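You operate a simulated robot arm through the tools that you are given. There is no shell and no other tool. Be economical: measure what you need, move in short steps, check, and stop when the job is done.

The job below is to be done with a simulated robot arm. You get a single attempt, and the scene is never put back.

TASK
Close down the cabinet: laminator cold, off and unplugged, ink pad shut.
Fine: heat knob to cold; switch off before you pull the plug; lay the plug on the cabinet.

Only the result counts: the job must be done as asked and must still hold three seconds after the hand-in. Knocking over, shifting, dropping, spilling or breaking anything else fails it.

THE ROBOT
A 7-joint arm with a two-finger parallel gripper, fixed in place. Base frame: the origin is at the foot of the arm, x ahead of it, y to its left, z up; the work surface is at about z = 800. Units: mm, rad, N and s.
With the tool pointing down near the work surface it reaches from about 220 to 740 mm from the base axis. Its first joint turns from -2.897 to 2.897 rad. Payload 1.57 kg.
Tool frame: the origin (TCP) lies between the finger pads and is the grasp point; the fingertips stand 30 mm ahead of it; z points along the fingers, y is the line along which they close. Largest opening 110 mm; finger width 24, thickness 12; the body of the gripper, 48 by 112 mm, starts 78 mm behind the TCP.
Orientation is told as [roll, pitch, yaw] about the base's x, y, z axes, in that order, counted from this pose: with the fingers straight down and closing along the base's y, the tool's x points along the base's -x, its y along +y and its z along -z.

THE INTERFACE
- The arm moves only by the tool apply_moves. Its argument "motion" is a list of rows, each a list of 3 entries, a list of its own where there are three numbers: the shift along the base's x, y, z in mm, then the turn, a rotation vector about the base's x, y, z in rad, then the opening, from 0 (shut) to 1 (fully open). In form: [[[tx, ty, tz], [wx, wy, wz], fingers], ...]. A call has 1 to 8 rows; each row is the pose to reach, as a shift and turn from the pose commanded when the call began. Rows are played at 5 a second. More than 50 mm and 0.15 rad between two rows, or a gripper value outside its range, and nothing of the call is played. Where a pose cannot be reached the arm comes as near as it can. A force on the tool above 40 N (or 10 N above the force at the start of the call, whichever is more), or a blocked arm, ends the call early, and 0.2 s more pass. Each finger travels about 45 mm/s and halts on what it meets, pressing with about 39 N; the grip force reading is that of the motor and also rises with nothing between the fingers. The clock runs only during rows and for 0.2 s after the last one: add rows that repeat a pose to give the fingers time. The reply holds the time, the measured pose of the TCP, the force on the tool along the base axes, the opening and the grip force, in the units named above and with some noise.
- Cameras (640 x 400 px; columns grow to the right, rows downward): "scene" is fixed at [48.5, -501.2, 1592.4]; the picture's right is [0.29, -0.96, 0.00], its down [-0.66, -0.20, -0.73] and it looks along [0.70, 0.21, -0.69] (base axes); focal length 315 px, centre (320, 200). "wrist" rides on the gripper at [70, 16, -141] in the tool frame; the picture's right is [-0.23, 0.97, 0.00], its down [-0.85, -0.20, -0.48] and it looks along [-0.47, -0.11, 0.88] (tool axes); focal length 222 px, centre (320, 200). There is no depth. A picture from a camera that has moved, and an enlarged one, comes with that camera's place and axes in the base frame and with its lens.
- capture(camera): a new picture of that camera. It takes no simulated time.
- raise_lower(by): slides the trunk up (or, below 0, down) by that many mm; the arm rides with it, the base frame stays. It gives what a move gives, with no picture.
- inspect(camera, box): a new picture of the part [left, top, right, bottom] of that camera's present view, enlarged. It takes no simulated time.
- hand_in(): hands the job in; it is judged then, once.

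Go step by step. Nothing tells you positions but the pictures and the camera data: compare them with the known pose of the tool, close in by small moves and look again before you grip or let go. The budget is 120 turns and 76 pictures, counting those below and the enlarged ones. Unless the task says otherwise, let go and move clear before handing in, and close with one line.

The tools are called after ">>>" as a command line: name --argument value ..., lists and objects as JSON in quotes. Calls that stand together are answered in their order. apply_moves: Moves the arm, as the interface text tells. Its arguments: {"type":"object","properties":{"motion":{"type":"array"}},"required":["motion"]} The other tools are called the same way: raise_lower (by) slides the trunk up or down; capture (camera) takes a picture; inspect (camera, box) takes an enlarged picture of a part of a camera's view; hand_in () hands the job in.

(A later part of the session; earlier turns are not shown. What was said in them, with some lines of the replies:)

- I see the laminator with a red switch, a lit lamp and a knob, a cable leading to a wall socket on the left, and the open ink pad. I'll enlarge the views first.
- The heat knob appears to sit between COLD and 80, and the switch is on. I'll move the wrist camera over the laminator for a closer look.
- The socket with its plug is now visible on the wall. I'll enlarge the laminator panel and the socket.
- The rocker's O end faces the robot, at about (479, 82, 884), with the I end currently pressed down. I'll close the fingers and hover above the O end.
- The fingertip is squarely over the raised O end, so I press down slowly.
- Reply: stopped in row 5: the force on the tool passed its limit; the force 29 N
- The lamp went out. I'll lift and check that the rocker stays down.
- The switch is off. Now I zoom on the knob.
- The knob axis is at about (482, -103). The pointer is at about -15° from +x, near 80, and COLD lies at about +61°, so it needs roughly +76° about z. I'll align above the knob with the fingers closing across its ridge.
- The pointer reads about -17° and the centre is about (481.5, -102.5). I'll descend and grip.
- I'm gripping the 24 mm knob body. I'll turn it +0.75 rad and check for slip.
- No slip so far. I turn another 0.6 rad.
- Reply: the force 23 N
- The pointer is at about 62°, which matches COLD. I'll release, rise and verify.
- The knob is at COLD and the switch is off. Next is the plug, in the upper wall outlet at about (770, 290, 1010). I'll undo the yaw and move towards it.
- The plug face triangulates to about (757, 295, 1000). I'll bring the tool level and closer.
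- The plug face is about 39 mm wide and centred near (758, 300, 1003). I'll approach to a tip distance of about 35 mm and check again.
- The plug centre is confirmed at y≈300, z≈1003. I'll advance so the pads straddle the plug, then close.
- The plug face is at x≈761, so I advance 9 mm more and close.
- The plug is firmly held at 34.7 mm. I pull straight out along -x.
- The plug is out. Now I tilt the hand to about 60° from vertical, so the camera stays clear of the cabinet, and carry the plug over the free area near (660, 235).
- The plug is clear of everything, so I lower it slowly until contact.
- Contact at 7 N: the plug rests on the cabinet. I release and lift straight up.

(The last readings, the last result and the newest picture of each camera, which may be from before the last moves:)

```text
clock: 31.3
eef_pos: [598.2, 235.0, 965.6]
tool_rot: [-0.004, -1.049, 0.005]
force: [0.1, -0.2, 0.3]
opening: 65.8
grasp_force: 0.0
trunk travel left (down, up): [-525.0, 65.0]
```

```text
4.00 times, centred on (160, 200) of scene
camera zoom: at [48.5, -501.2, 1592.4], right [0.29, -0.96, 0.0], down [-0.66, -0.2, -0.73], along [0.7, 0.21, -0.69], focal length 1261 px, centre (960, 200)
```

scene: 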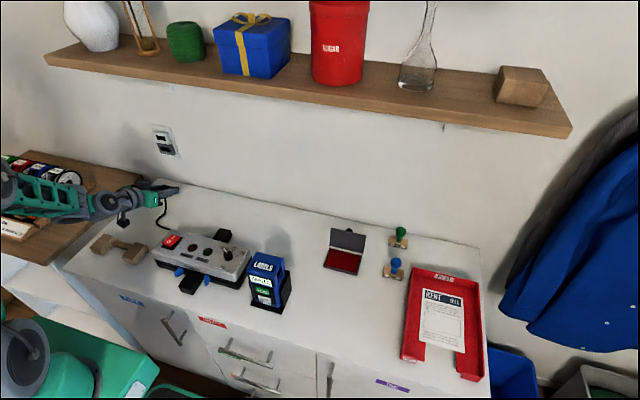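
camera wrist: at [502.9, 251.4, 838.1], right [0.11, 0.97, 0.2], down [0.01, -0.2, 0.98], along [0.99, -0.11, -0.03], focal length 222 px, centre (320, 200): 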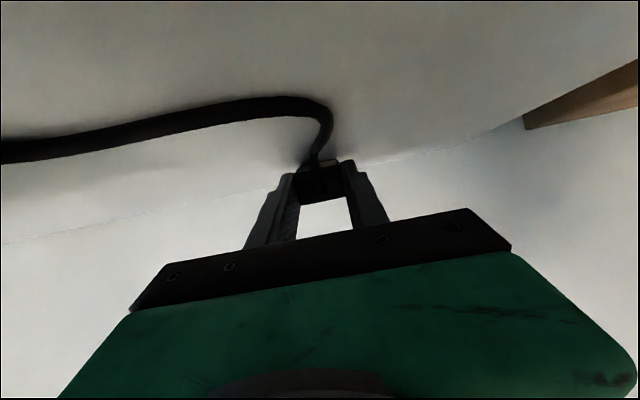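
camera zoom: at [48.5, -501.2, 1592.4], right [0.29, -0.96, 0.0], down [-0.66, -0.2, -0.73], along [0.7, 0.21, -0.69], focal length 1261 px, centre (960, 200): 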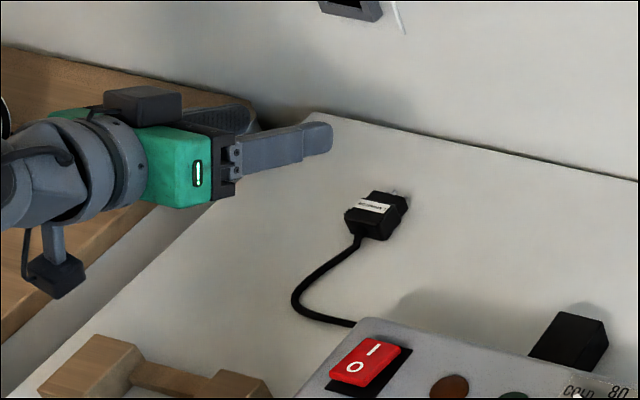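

The plug lies on the cabinet. Now the ink pad: I bring the tool back to vertical and move over to view it.

>>> apply_moves --motion '[[[-15, -30, 10], [0, 0.13, 0], 0.4], [[-30, -65, 20], [0, 0.26, 0], 0.2], [[-45, -105, 30], [0, 0.39, 0], 0], [[-60, -145, 40], [0, 0.52, 0], 0], [[-75, -185, 50], [0, 0.65, 0], 0], [[-80, -225, 60], [0, 0.78, 0], 0], [[-85, -265, 60], [0, 0.91, 0], 0], [[-90, -310, 60], [0, 1.049, 0], 0]]'

>>> apply_moves --motion '[[[4, -40, 0], [0, 0, 0], 0], [[8, -80, 0], [0, 0, 0], 0], [[12, -120, 0], [0, 0, 0], 0], [[16, -160, 0], [0, 0, 0], 0], [[20, -200, 0], [0, 0, 0], 0], [[26, -240, -10], [0, 0, 0], 0], [[32, -280, -20], [0, 0, 0], 0], [[38, -315, -30], [0, 0, 0], 0]]'

>>> capture --camera "wrist"

>>> capture --camera "scene"

```text
clock: 33.1
eef_pos: [511.8, -75.3, 1027.1]
tool_rot: [0.002, 0.001, 0.003]
force: [0.2, -1.1, -0.2]
opening: 0.0
grasp_force: 21.3
trunk travel left (down, up): [-525.0, 65.0]
```

```text
clock: 34.9
eef_pos: [548.7, -390.5, 996.2]
tool_rot: [0.001, -0.001, 0.002]
force: [-0.1, 0.5, 0.3]
opening: 0.1
grasp_force: 21.3
trunk travel left (down, up): [-525.0, 65.0]
```

```text
30 pictures are left
camera wrist: at [478.0, -375.7, 1137.6], right [0.22, 0.97, 0.0], down [0.86, -0.2, 0.48], along [0.47, -0.11, -0.88], focal length 222 px, centre (320, 200)
```

wrist: 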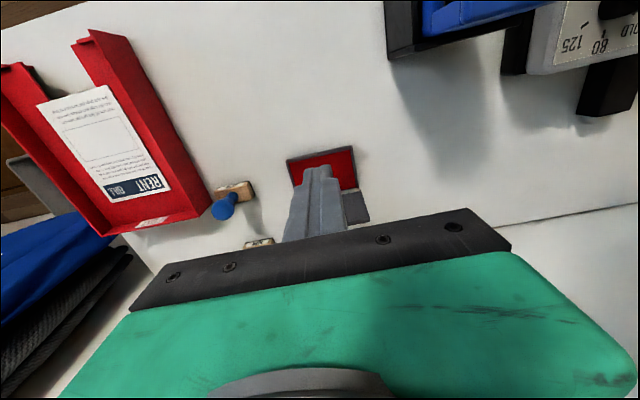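

```text
29 pictures are left
```

scene: 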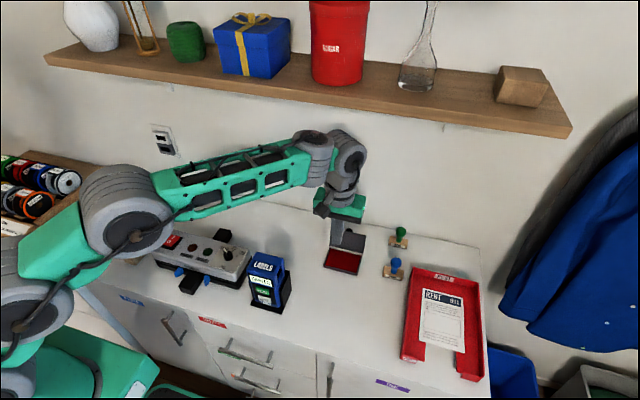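

The fingers hide the pad. I tilt and shift to look at the lid from the side.

>>> apply_moves --motion '[[[-10, 15, 0], [0, -0.14, 0], 0], [[-20, 30, 0], [0, -0.28, 0], 0], [[-30, 45, -5], [0, -0.42, 0], 0], [[-40, 60, -10], [0, -0.56, 0], 0], [[-50, 75, -15], [0, -0.7, 0], 0], [[-50, 90, -15], [0, -0.7, 0], 0]]'

>>> capture --camera "wrist"

```text
clock: 36.3
eef_pos: [498.8, -300.3, 982.1]
tool_rot: [0.0, -0.703, 0.0]
force: [0.2, 0.0, 0.0]
opening: 0.3
grasp_force: 21.7
trunk travel left (down, up): [-525.0, 65.0]
```

```text
28 pictures are left
camera wrist: at [352.6, -283.2, 1044.7], right [0.17, 0.97, 0.15], down [0.34, -0.2, 0.92], along [0.92, -0.11, -0.37], focal length 222 px, centre (320, 200)
```

wrist: 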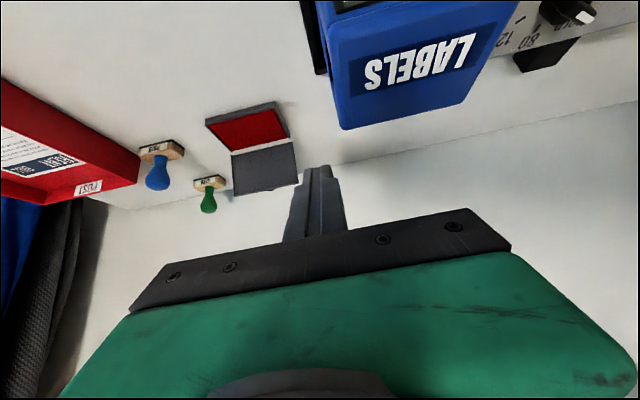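

>>> inspect --camera "wrist" --box '[185, 85, 345, 215]'

>>> inspect --camera "scene" --box '[310, 215, 406, 275]'

```text
3.08 times, centred on (265, 150) of wrist
camera zoom: at [352.6, -283.2, 1044.7], right [0.17, 0.97, 0.15], down [0.34, -0.2, 0.92], along [0.92, -0.11, -0.37], focal length 684 px, centre (489, 354)
```

zoom: 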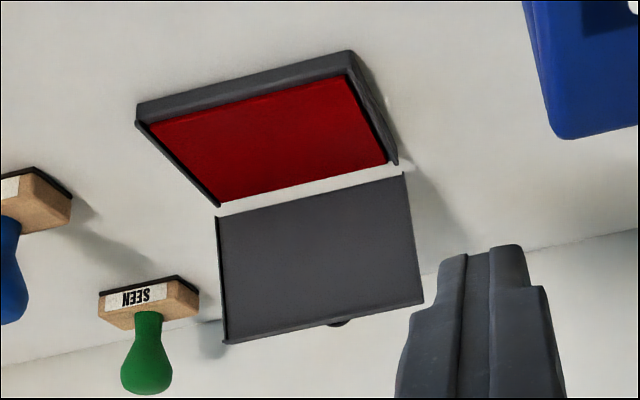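

```text
6.67 times, centred on (358, 245) of scene
camera zoom: at [48.5, -501.2, 1592.4], right [0.29, -0.96, 0.0], down [-0.66, -0.2, -0.73], along [0.7, 0.21, -0.69], focal length 2101 px, centre (67, -100)
```

zoom: 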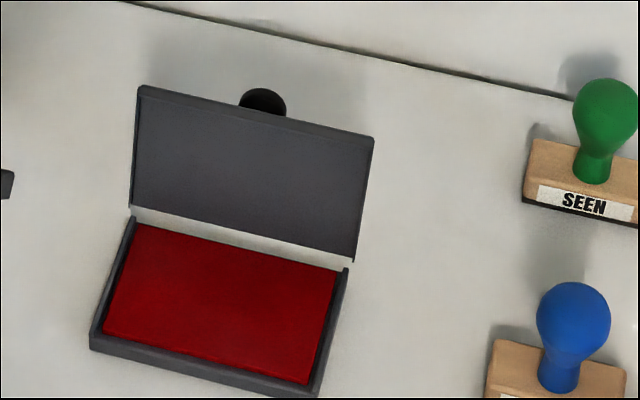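

The lid spans from the hinge at (644, z 817) to its top edge at (656, z 888), y -350 to -456, with a knob on its back at y≈-405. I'll reach the closed fingertips over and behind the lid, beside the knob, then pull it forward.

>>> apply_moves --motion '[[[25, -10, 0], [0, 0.03, 0], 0], [[50, -20, -5], [0, 0.06, 0], 0], [[75, -32, -10], [0, 0.1, 0], 0], [[100, -44, -15], [0, 0.13, 0], 0], [[125, -56, -20], [0, 0.16, 0], 0], [[150, -68, -25], [0, 0.2, 0], 0], [[173, -75, -32], [0, 0.2, 0], 0], [[173, -75, -32], [0, 0.2, 0], 0]]'

>>> capture --camera "scene"

>>> inspect --camera "wrist" --box '[220, 80, 420, 230]'

```text
clock: 38.1
eef_pos: [671.0, -374.7, 948.3]
tool_rot: [0.002, -0.502, 0.002]
force: [-0.5, 0.7, -0.4]
opening: 0.0
grasp_force: 21.4
trunk travel left (down, up): [-525.0, 65.0]
```

```text
25 pictures are left
```

scene: 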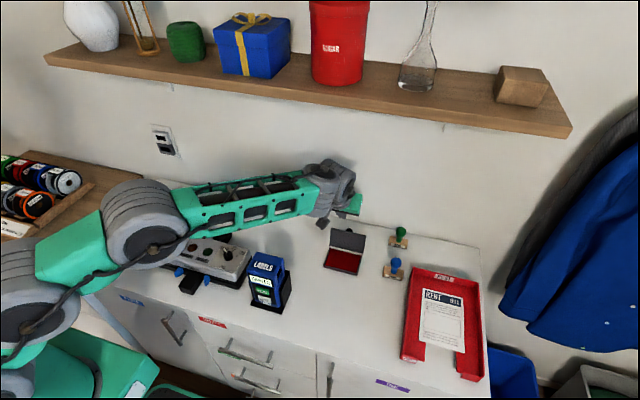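

```text
2.67 times, centred on (320, 155) of wrist
camera zoom: at [542.0, -359.3, 1039.6], right [0.2, 0.97, 0.11], down [0.52, -0.2, 0.83], along [0.83, -0.11, -0.55], focal length 592 px, centre (320, 320)
```

zoom: 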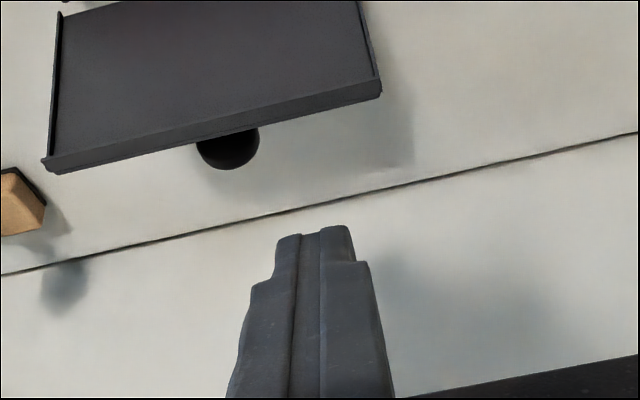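

The geometry is confirmed. I lower the fingertips behind the lid.

>>> apply_moves --motion '[[[6, 0, -10], [0, 0, 0], 0], [[7, 0, -20], [0, 0, 0], 0], [[7, 0, -30], [0, 0, 0], 0], [[7, 0, -38], [0, 0, 0], 0], [[7, 0, -44], [0, 0, 0], 0], [[7, 0, -44], [0, 0, 0], 0]]'

>>> inspect --camera "wrist" --box '[220, 80, 420, 230]'

>>> inspect --camera "scene" --box '[290, 190, 418, 280]'

```text
clock: 39.5
eef_pos: [677.8, -373.7, 906.4]
tool_rot: [0.0, -0.502, 0.003]
force: [-0.1, 1.2, -0.5]
opening: 0.0
grasp_force: 20.9
trunk travel left (down, up): [-525.0, 65.0]
```

```text
2.67 times, centred on (320, 155) of wrist
camera zoom: at [548.3, -358.5, 996.9], right [0.2, 0.97, 0.11], down [0.52, -0.2, 0.83], along [0.83, -0.11, -0.55], focal length 592 px, centre (320, 320)
```

zoom: 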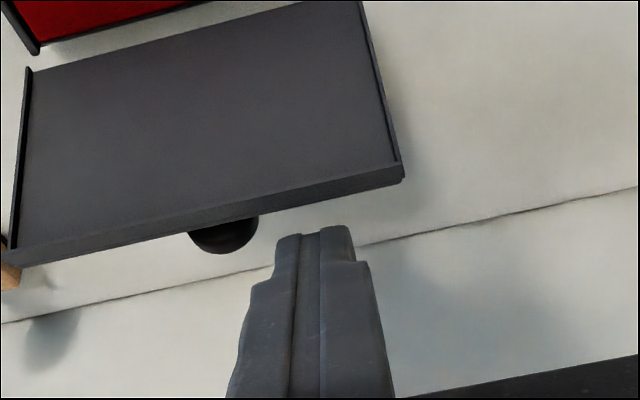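

```text
4.44 times, centred on (354, 235) of scene
camera zoom: at [48.5, -501.2, 1592.4], right [0.29, -0.96, 0.0], down [-0.66, -0.2, -0.73], along [0.7, 0.21, -0.69], focal length 1401 px, centre (169, 44)
```

zoom: 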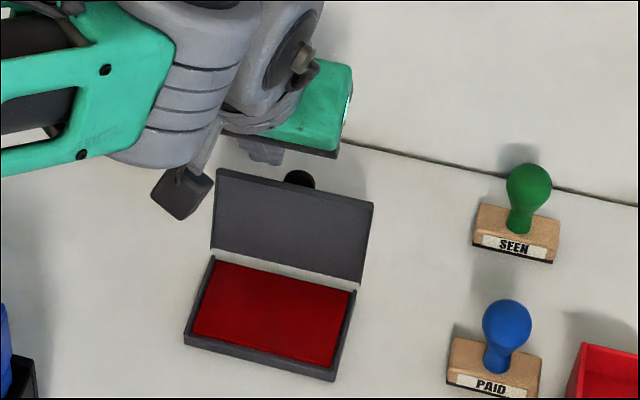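

The tip is behind the lid. I go a little deeper and then pull it forward gently.

>>> apply_moves --motion '[[[0, 0, -8], [0, 0, 0], 0], [[0, 0, -15], [0, 0, 0], 0], [[-10, 0, -15], [0, 0, 0], 0], [[-18, 0, -15], [0, 0, 0], 0], [[-26, 0, -15], [0, 0, 0], 0], [[-34, 0, -15], [0, 0, 0], 0], [[-42, 0, -15], [0, 0, 0], 0], [[-50, 0, -15], [0, 0, 0], 0]]'

>>> inspect --camera "scene" --box '[290, 190, 418, 280]'

>>> inspect --camera "wrist" --box '[220, 80, 420, 230]'

```text
clock: 41.3
eef_pos: [629.1, -374.8, 891.5]
tool_rot: [0.0, -0.501, 0.003]
force: [-0.6, 0.4, 1.1]
opening: 0.0
grasp_force: 21.4
trunk travel left (down, up): [-525.0, 65.0]
```

```text
4.44 times, centred on (354, 235) of scene
camera zoom: at [48.5, -501.2, 1592.4], right [0.29, -0.96, 0.0], down [-0.66, -0.2, -0.73], along [0.7, 0.21, -0.69], focal length 1401 px, centre (169, 44)
```

zoom: 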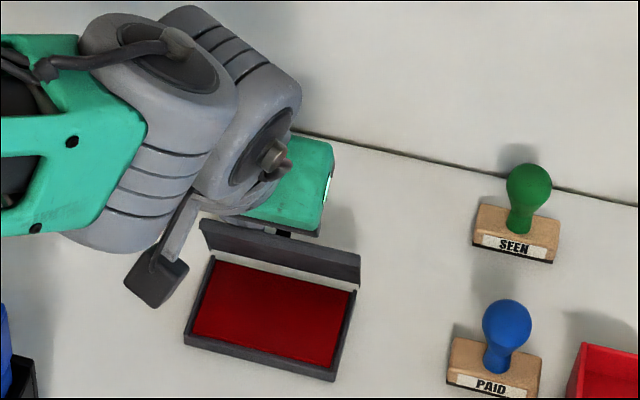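

```text
2.67 times, centred on (320, 155) of wrist
camera zoom: at [498.5, -359.3, 981.9], right [0.2, 0.97, 0.11], down [0.52, -0.2, 0.83], along [0.83, -0.11, -0.55], focal length 592 px, centre (320, 320)
```

zoom: 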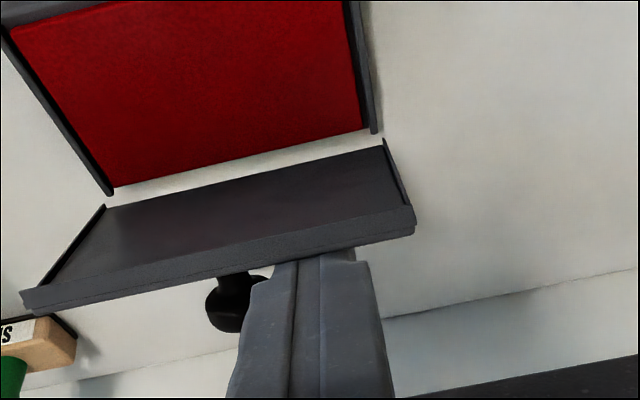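

The lid is following and the pad stays put. I continue forward and down along the arc.

>>> apply_moves --motion '[[[-12, 0, -1], [0, 0, 0], 0], [[-24, 0, -4], [0, 0, 0], 0], [[-34, 0, -10], [0, 0, 0], 0], [[-40, 0, -16], [0, 0, 0], 0], [[-44, 0, -22], [0, 0, 0], 0], [[-46, 0, -27], [0, 0, 0], 0]]'

>>> inspect --camera "scene" --box '[290, 190, 418, 280]'

>>> inspect --camera "wrist" --box '[220, 80, 420, 230]'

```text
clock: 42.7
eef_pos: [581.5, -375.9, 863.2]
tool_rot: [0.002, -0.5, 0.002]
force: [0.1, 0.2, 0.6]
opening: 0.3
grasp_force: 21.1
trunk travel left (down, up): [-525.0, 65.0]
```

```text
4.44 times, centred on (354, 235) of scene
camera zoom: at [48.5, -501.2, 1592.4], right [0.29, -0.96, 0.0], down [-0.66, -0.2, -0.73], along [0.7, 0.21, -0.69], focal length 1401 px, centre (169, 44)
```

zoom: 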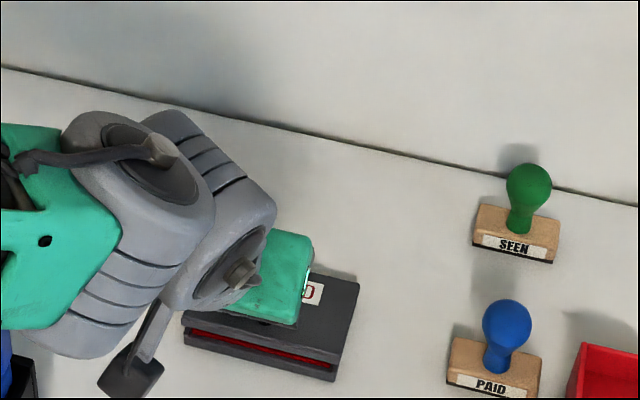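

```text
2.67 times, centred on (320, 155) of wrist
camera zoom: at [452.0, -359.6, 954.0], right [0.2, 0.97, 0.11], down [0.52, -0.2, 0.83], along [0.83, -0.11, -0.55], focal length 592 px, centre (320, 320)
```

zoom: 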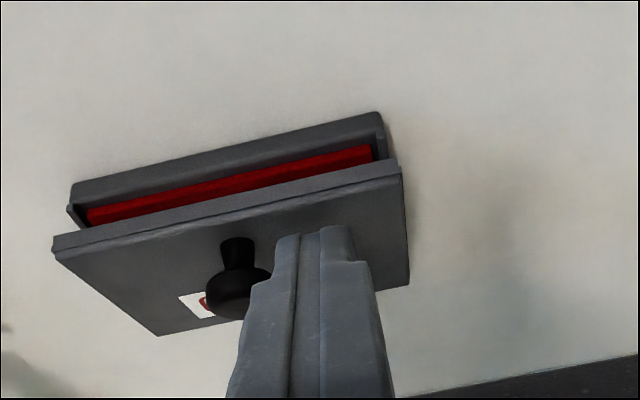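

Nearly closed. I press straight down a little more until firm contact.

>>> apply_moves --motion '[[[0, 0, -4], [0, 0, 0], 0], [[0, 0, -8], [0, 0, 0], 0], [[0, 0, -12], [0, 0, 0], 0], [[0, 0, -15], [0, 0, 0], 0], [[0, 0, -18], [0, 0, 0], 0]]'

>>> inspect --camera "wrist" --box '[220, 80, 420, 230]'

```text
clock: 43.9
eef_pos: [581.9, -374.5, 849.1]
tool_rot: [-0.005, -0.506, 0.005]
force: [-5.9, 3.6, 18.0]
opening: 0.0
grasp_force: 21.6
trunk travel left (down, up): [-525.0, 65.0]
```

```text
2.67 times, centred on (320, 155) of wrist
camera zoom: at [451.8, -359.3, 939.9], right [0.2, 0.97, 0.11], down [0.52, -0.2, 0.83], along [0.83, -0.11, -0.54], focal length 592 px, centre (320, 320)
```

zoom: 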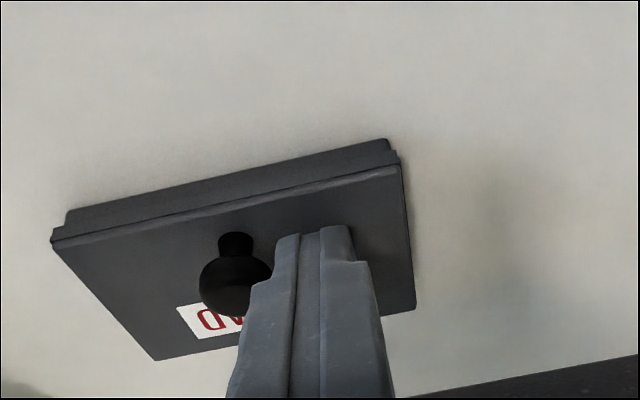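

The lid is closed with firm contact. I lift clear and check the whole scene.

>>> apply_moves --motion '[[[0, 0, 20], [0, 0, 0], 0], [[-10, 0, 60], [0, 0, 0], 0], [[-40, 0, 90], [0, 0.1, 0], 0], [[-80, 0, 115], [0, 0.2, 0], 0], [[-120, 0, 140], [0, 0.3, 0], 0], [[-160, 0, 165], [0, 0.4, 0], 0], [[-200, 0, 190], [0, 0.5, 0], 0]]'

>>> capture --camera "scene"

>>> inspect --camera "scene" --box '[290, 200, 418, 280]'

>>> inspect --camera "scene" --box '[110, 170, 270, 270]'

```text
clock: 45.5
eef_pos: [380.7, -377.1, 1035.2]
tool_rot: [0.002, -0.001, 0.001]
force: [0.3, -0.3, -0.5]
opening: 0.0
grasp_force: 21.2
trunk travel left (down, up): [-525.0, 65.0]
```

```text
16 pictures are left
```

scene: 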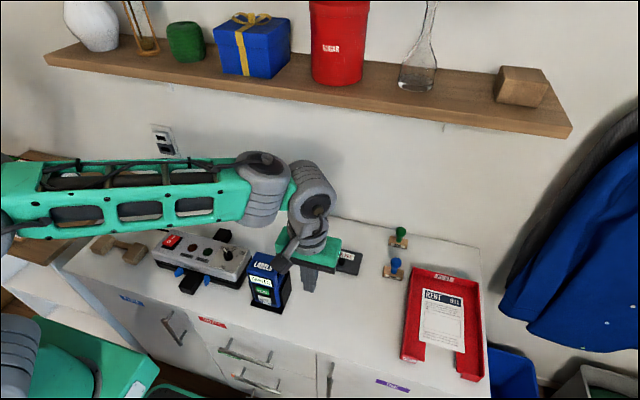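

```text
5.00 times, centred on (354, 240) of scene
camera zoom: at [48.5, -501.2, 1592.4], right [0.29, -0.96, 0.0], down [-0.66, -0.2, -0.73], along [0.7, 0.21, -0.69], focal length 1576 px, centre (150, 0)
```

zoom: 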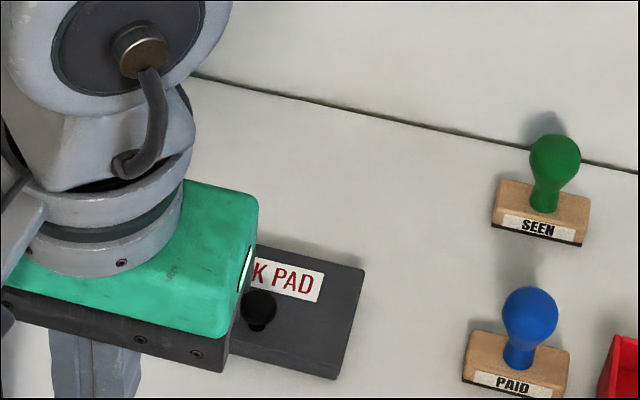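

```text
4.00 times, centred on (190, 220) of scene
camera zoom: at [48.5, -501.2, 1592.4], right [0.29, -0.96, 0.0], down [-0.66, -0.2, -0.73], along [0.7, 0.21, -0.69], focal length 1261 px, centre (840, 120)
```

zoom: 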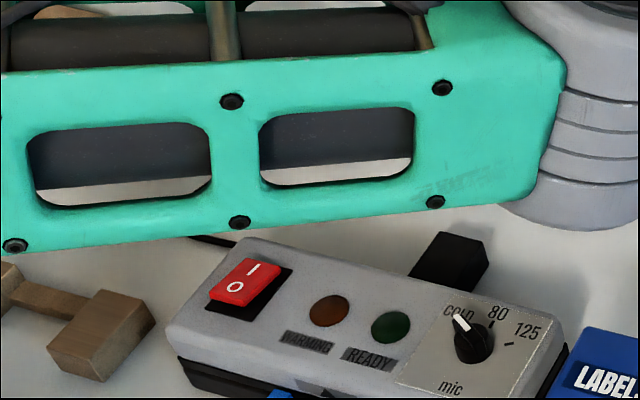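

The ink pad is shut, the switch is off, the knob is at COLD and the plug is on the cabinet. The arm is clear of everything, so I hand in.

>>> hand_in

```text
The job is handed in.
```

The job is handed in: the laminator's heat knob is at COLD, it was switched off before I pulled the plug, the plug lies on the cabinet, and the ink pad is shut.
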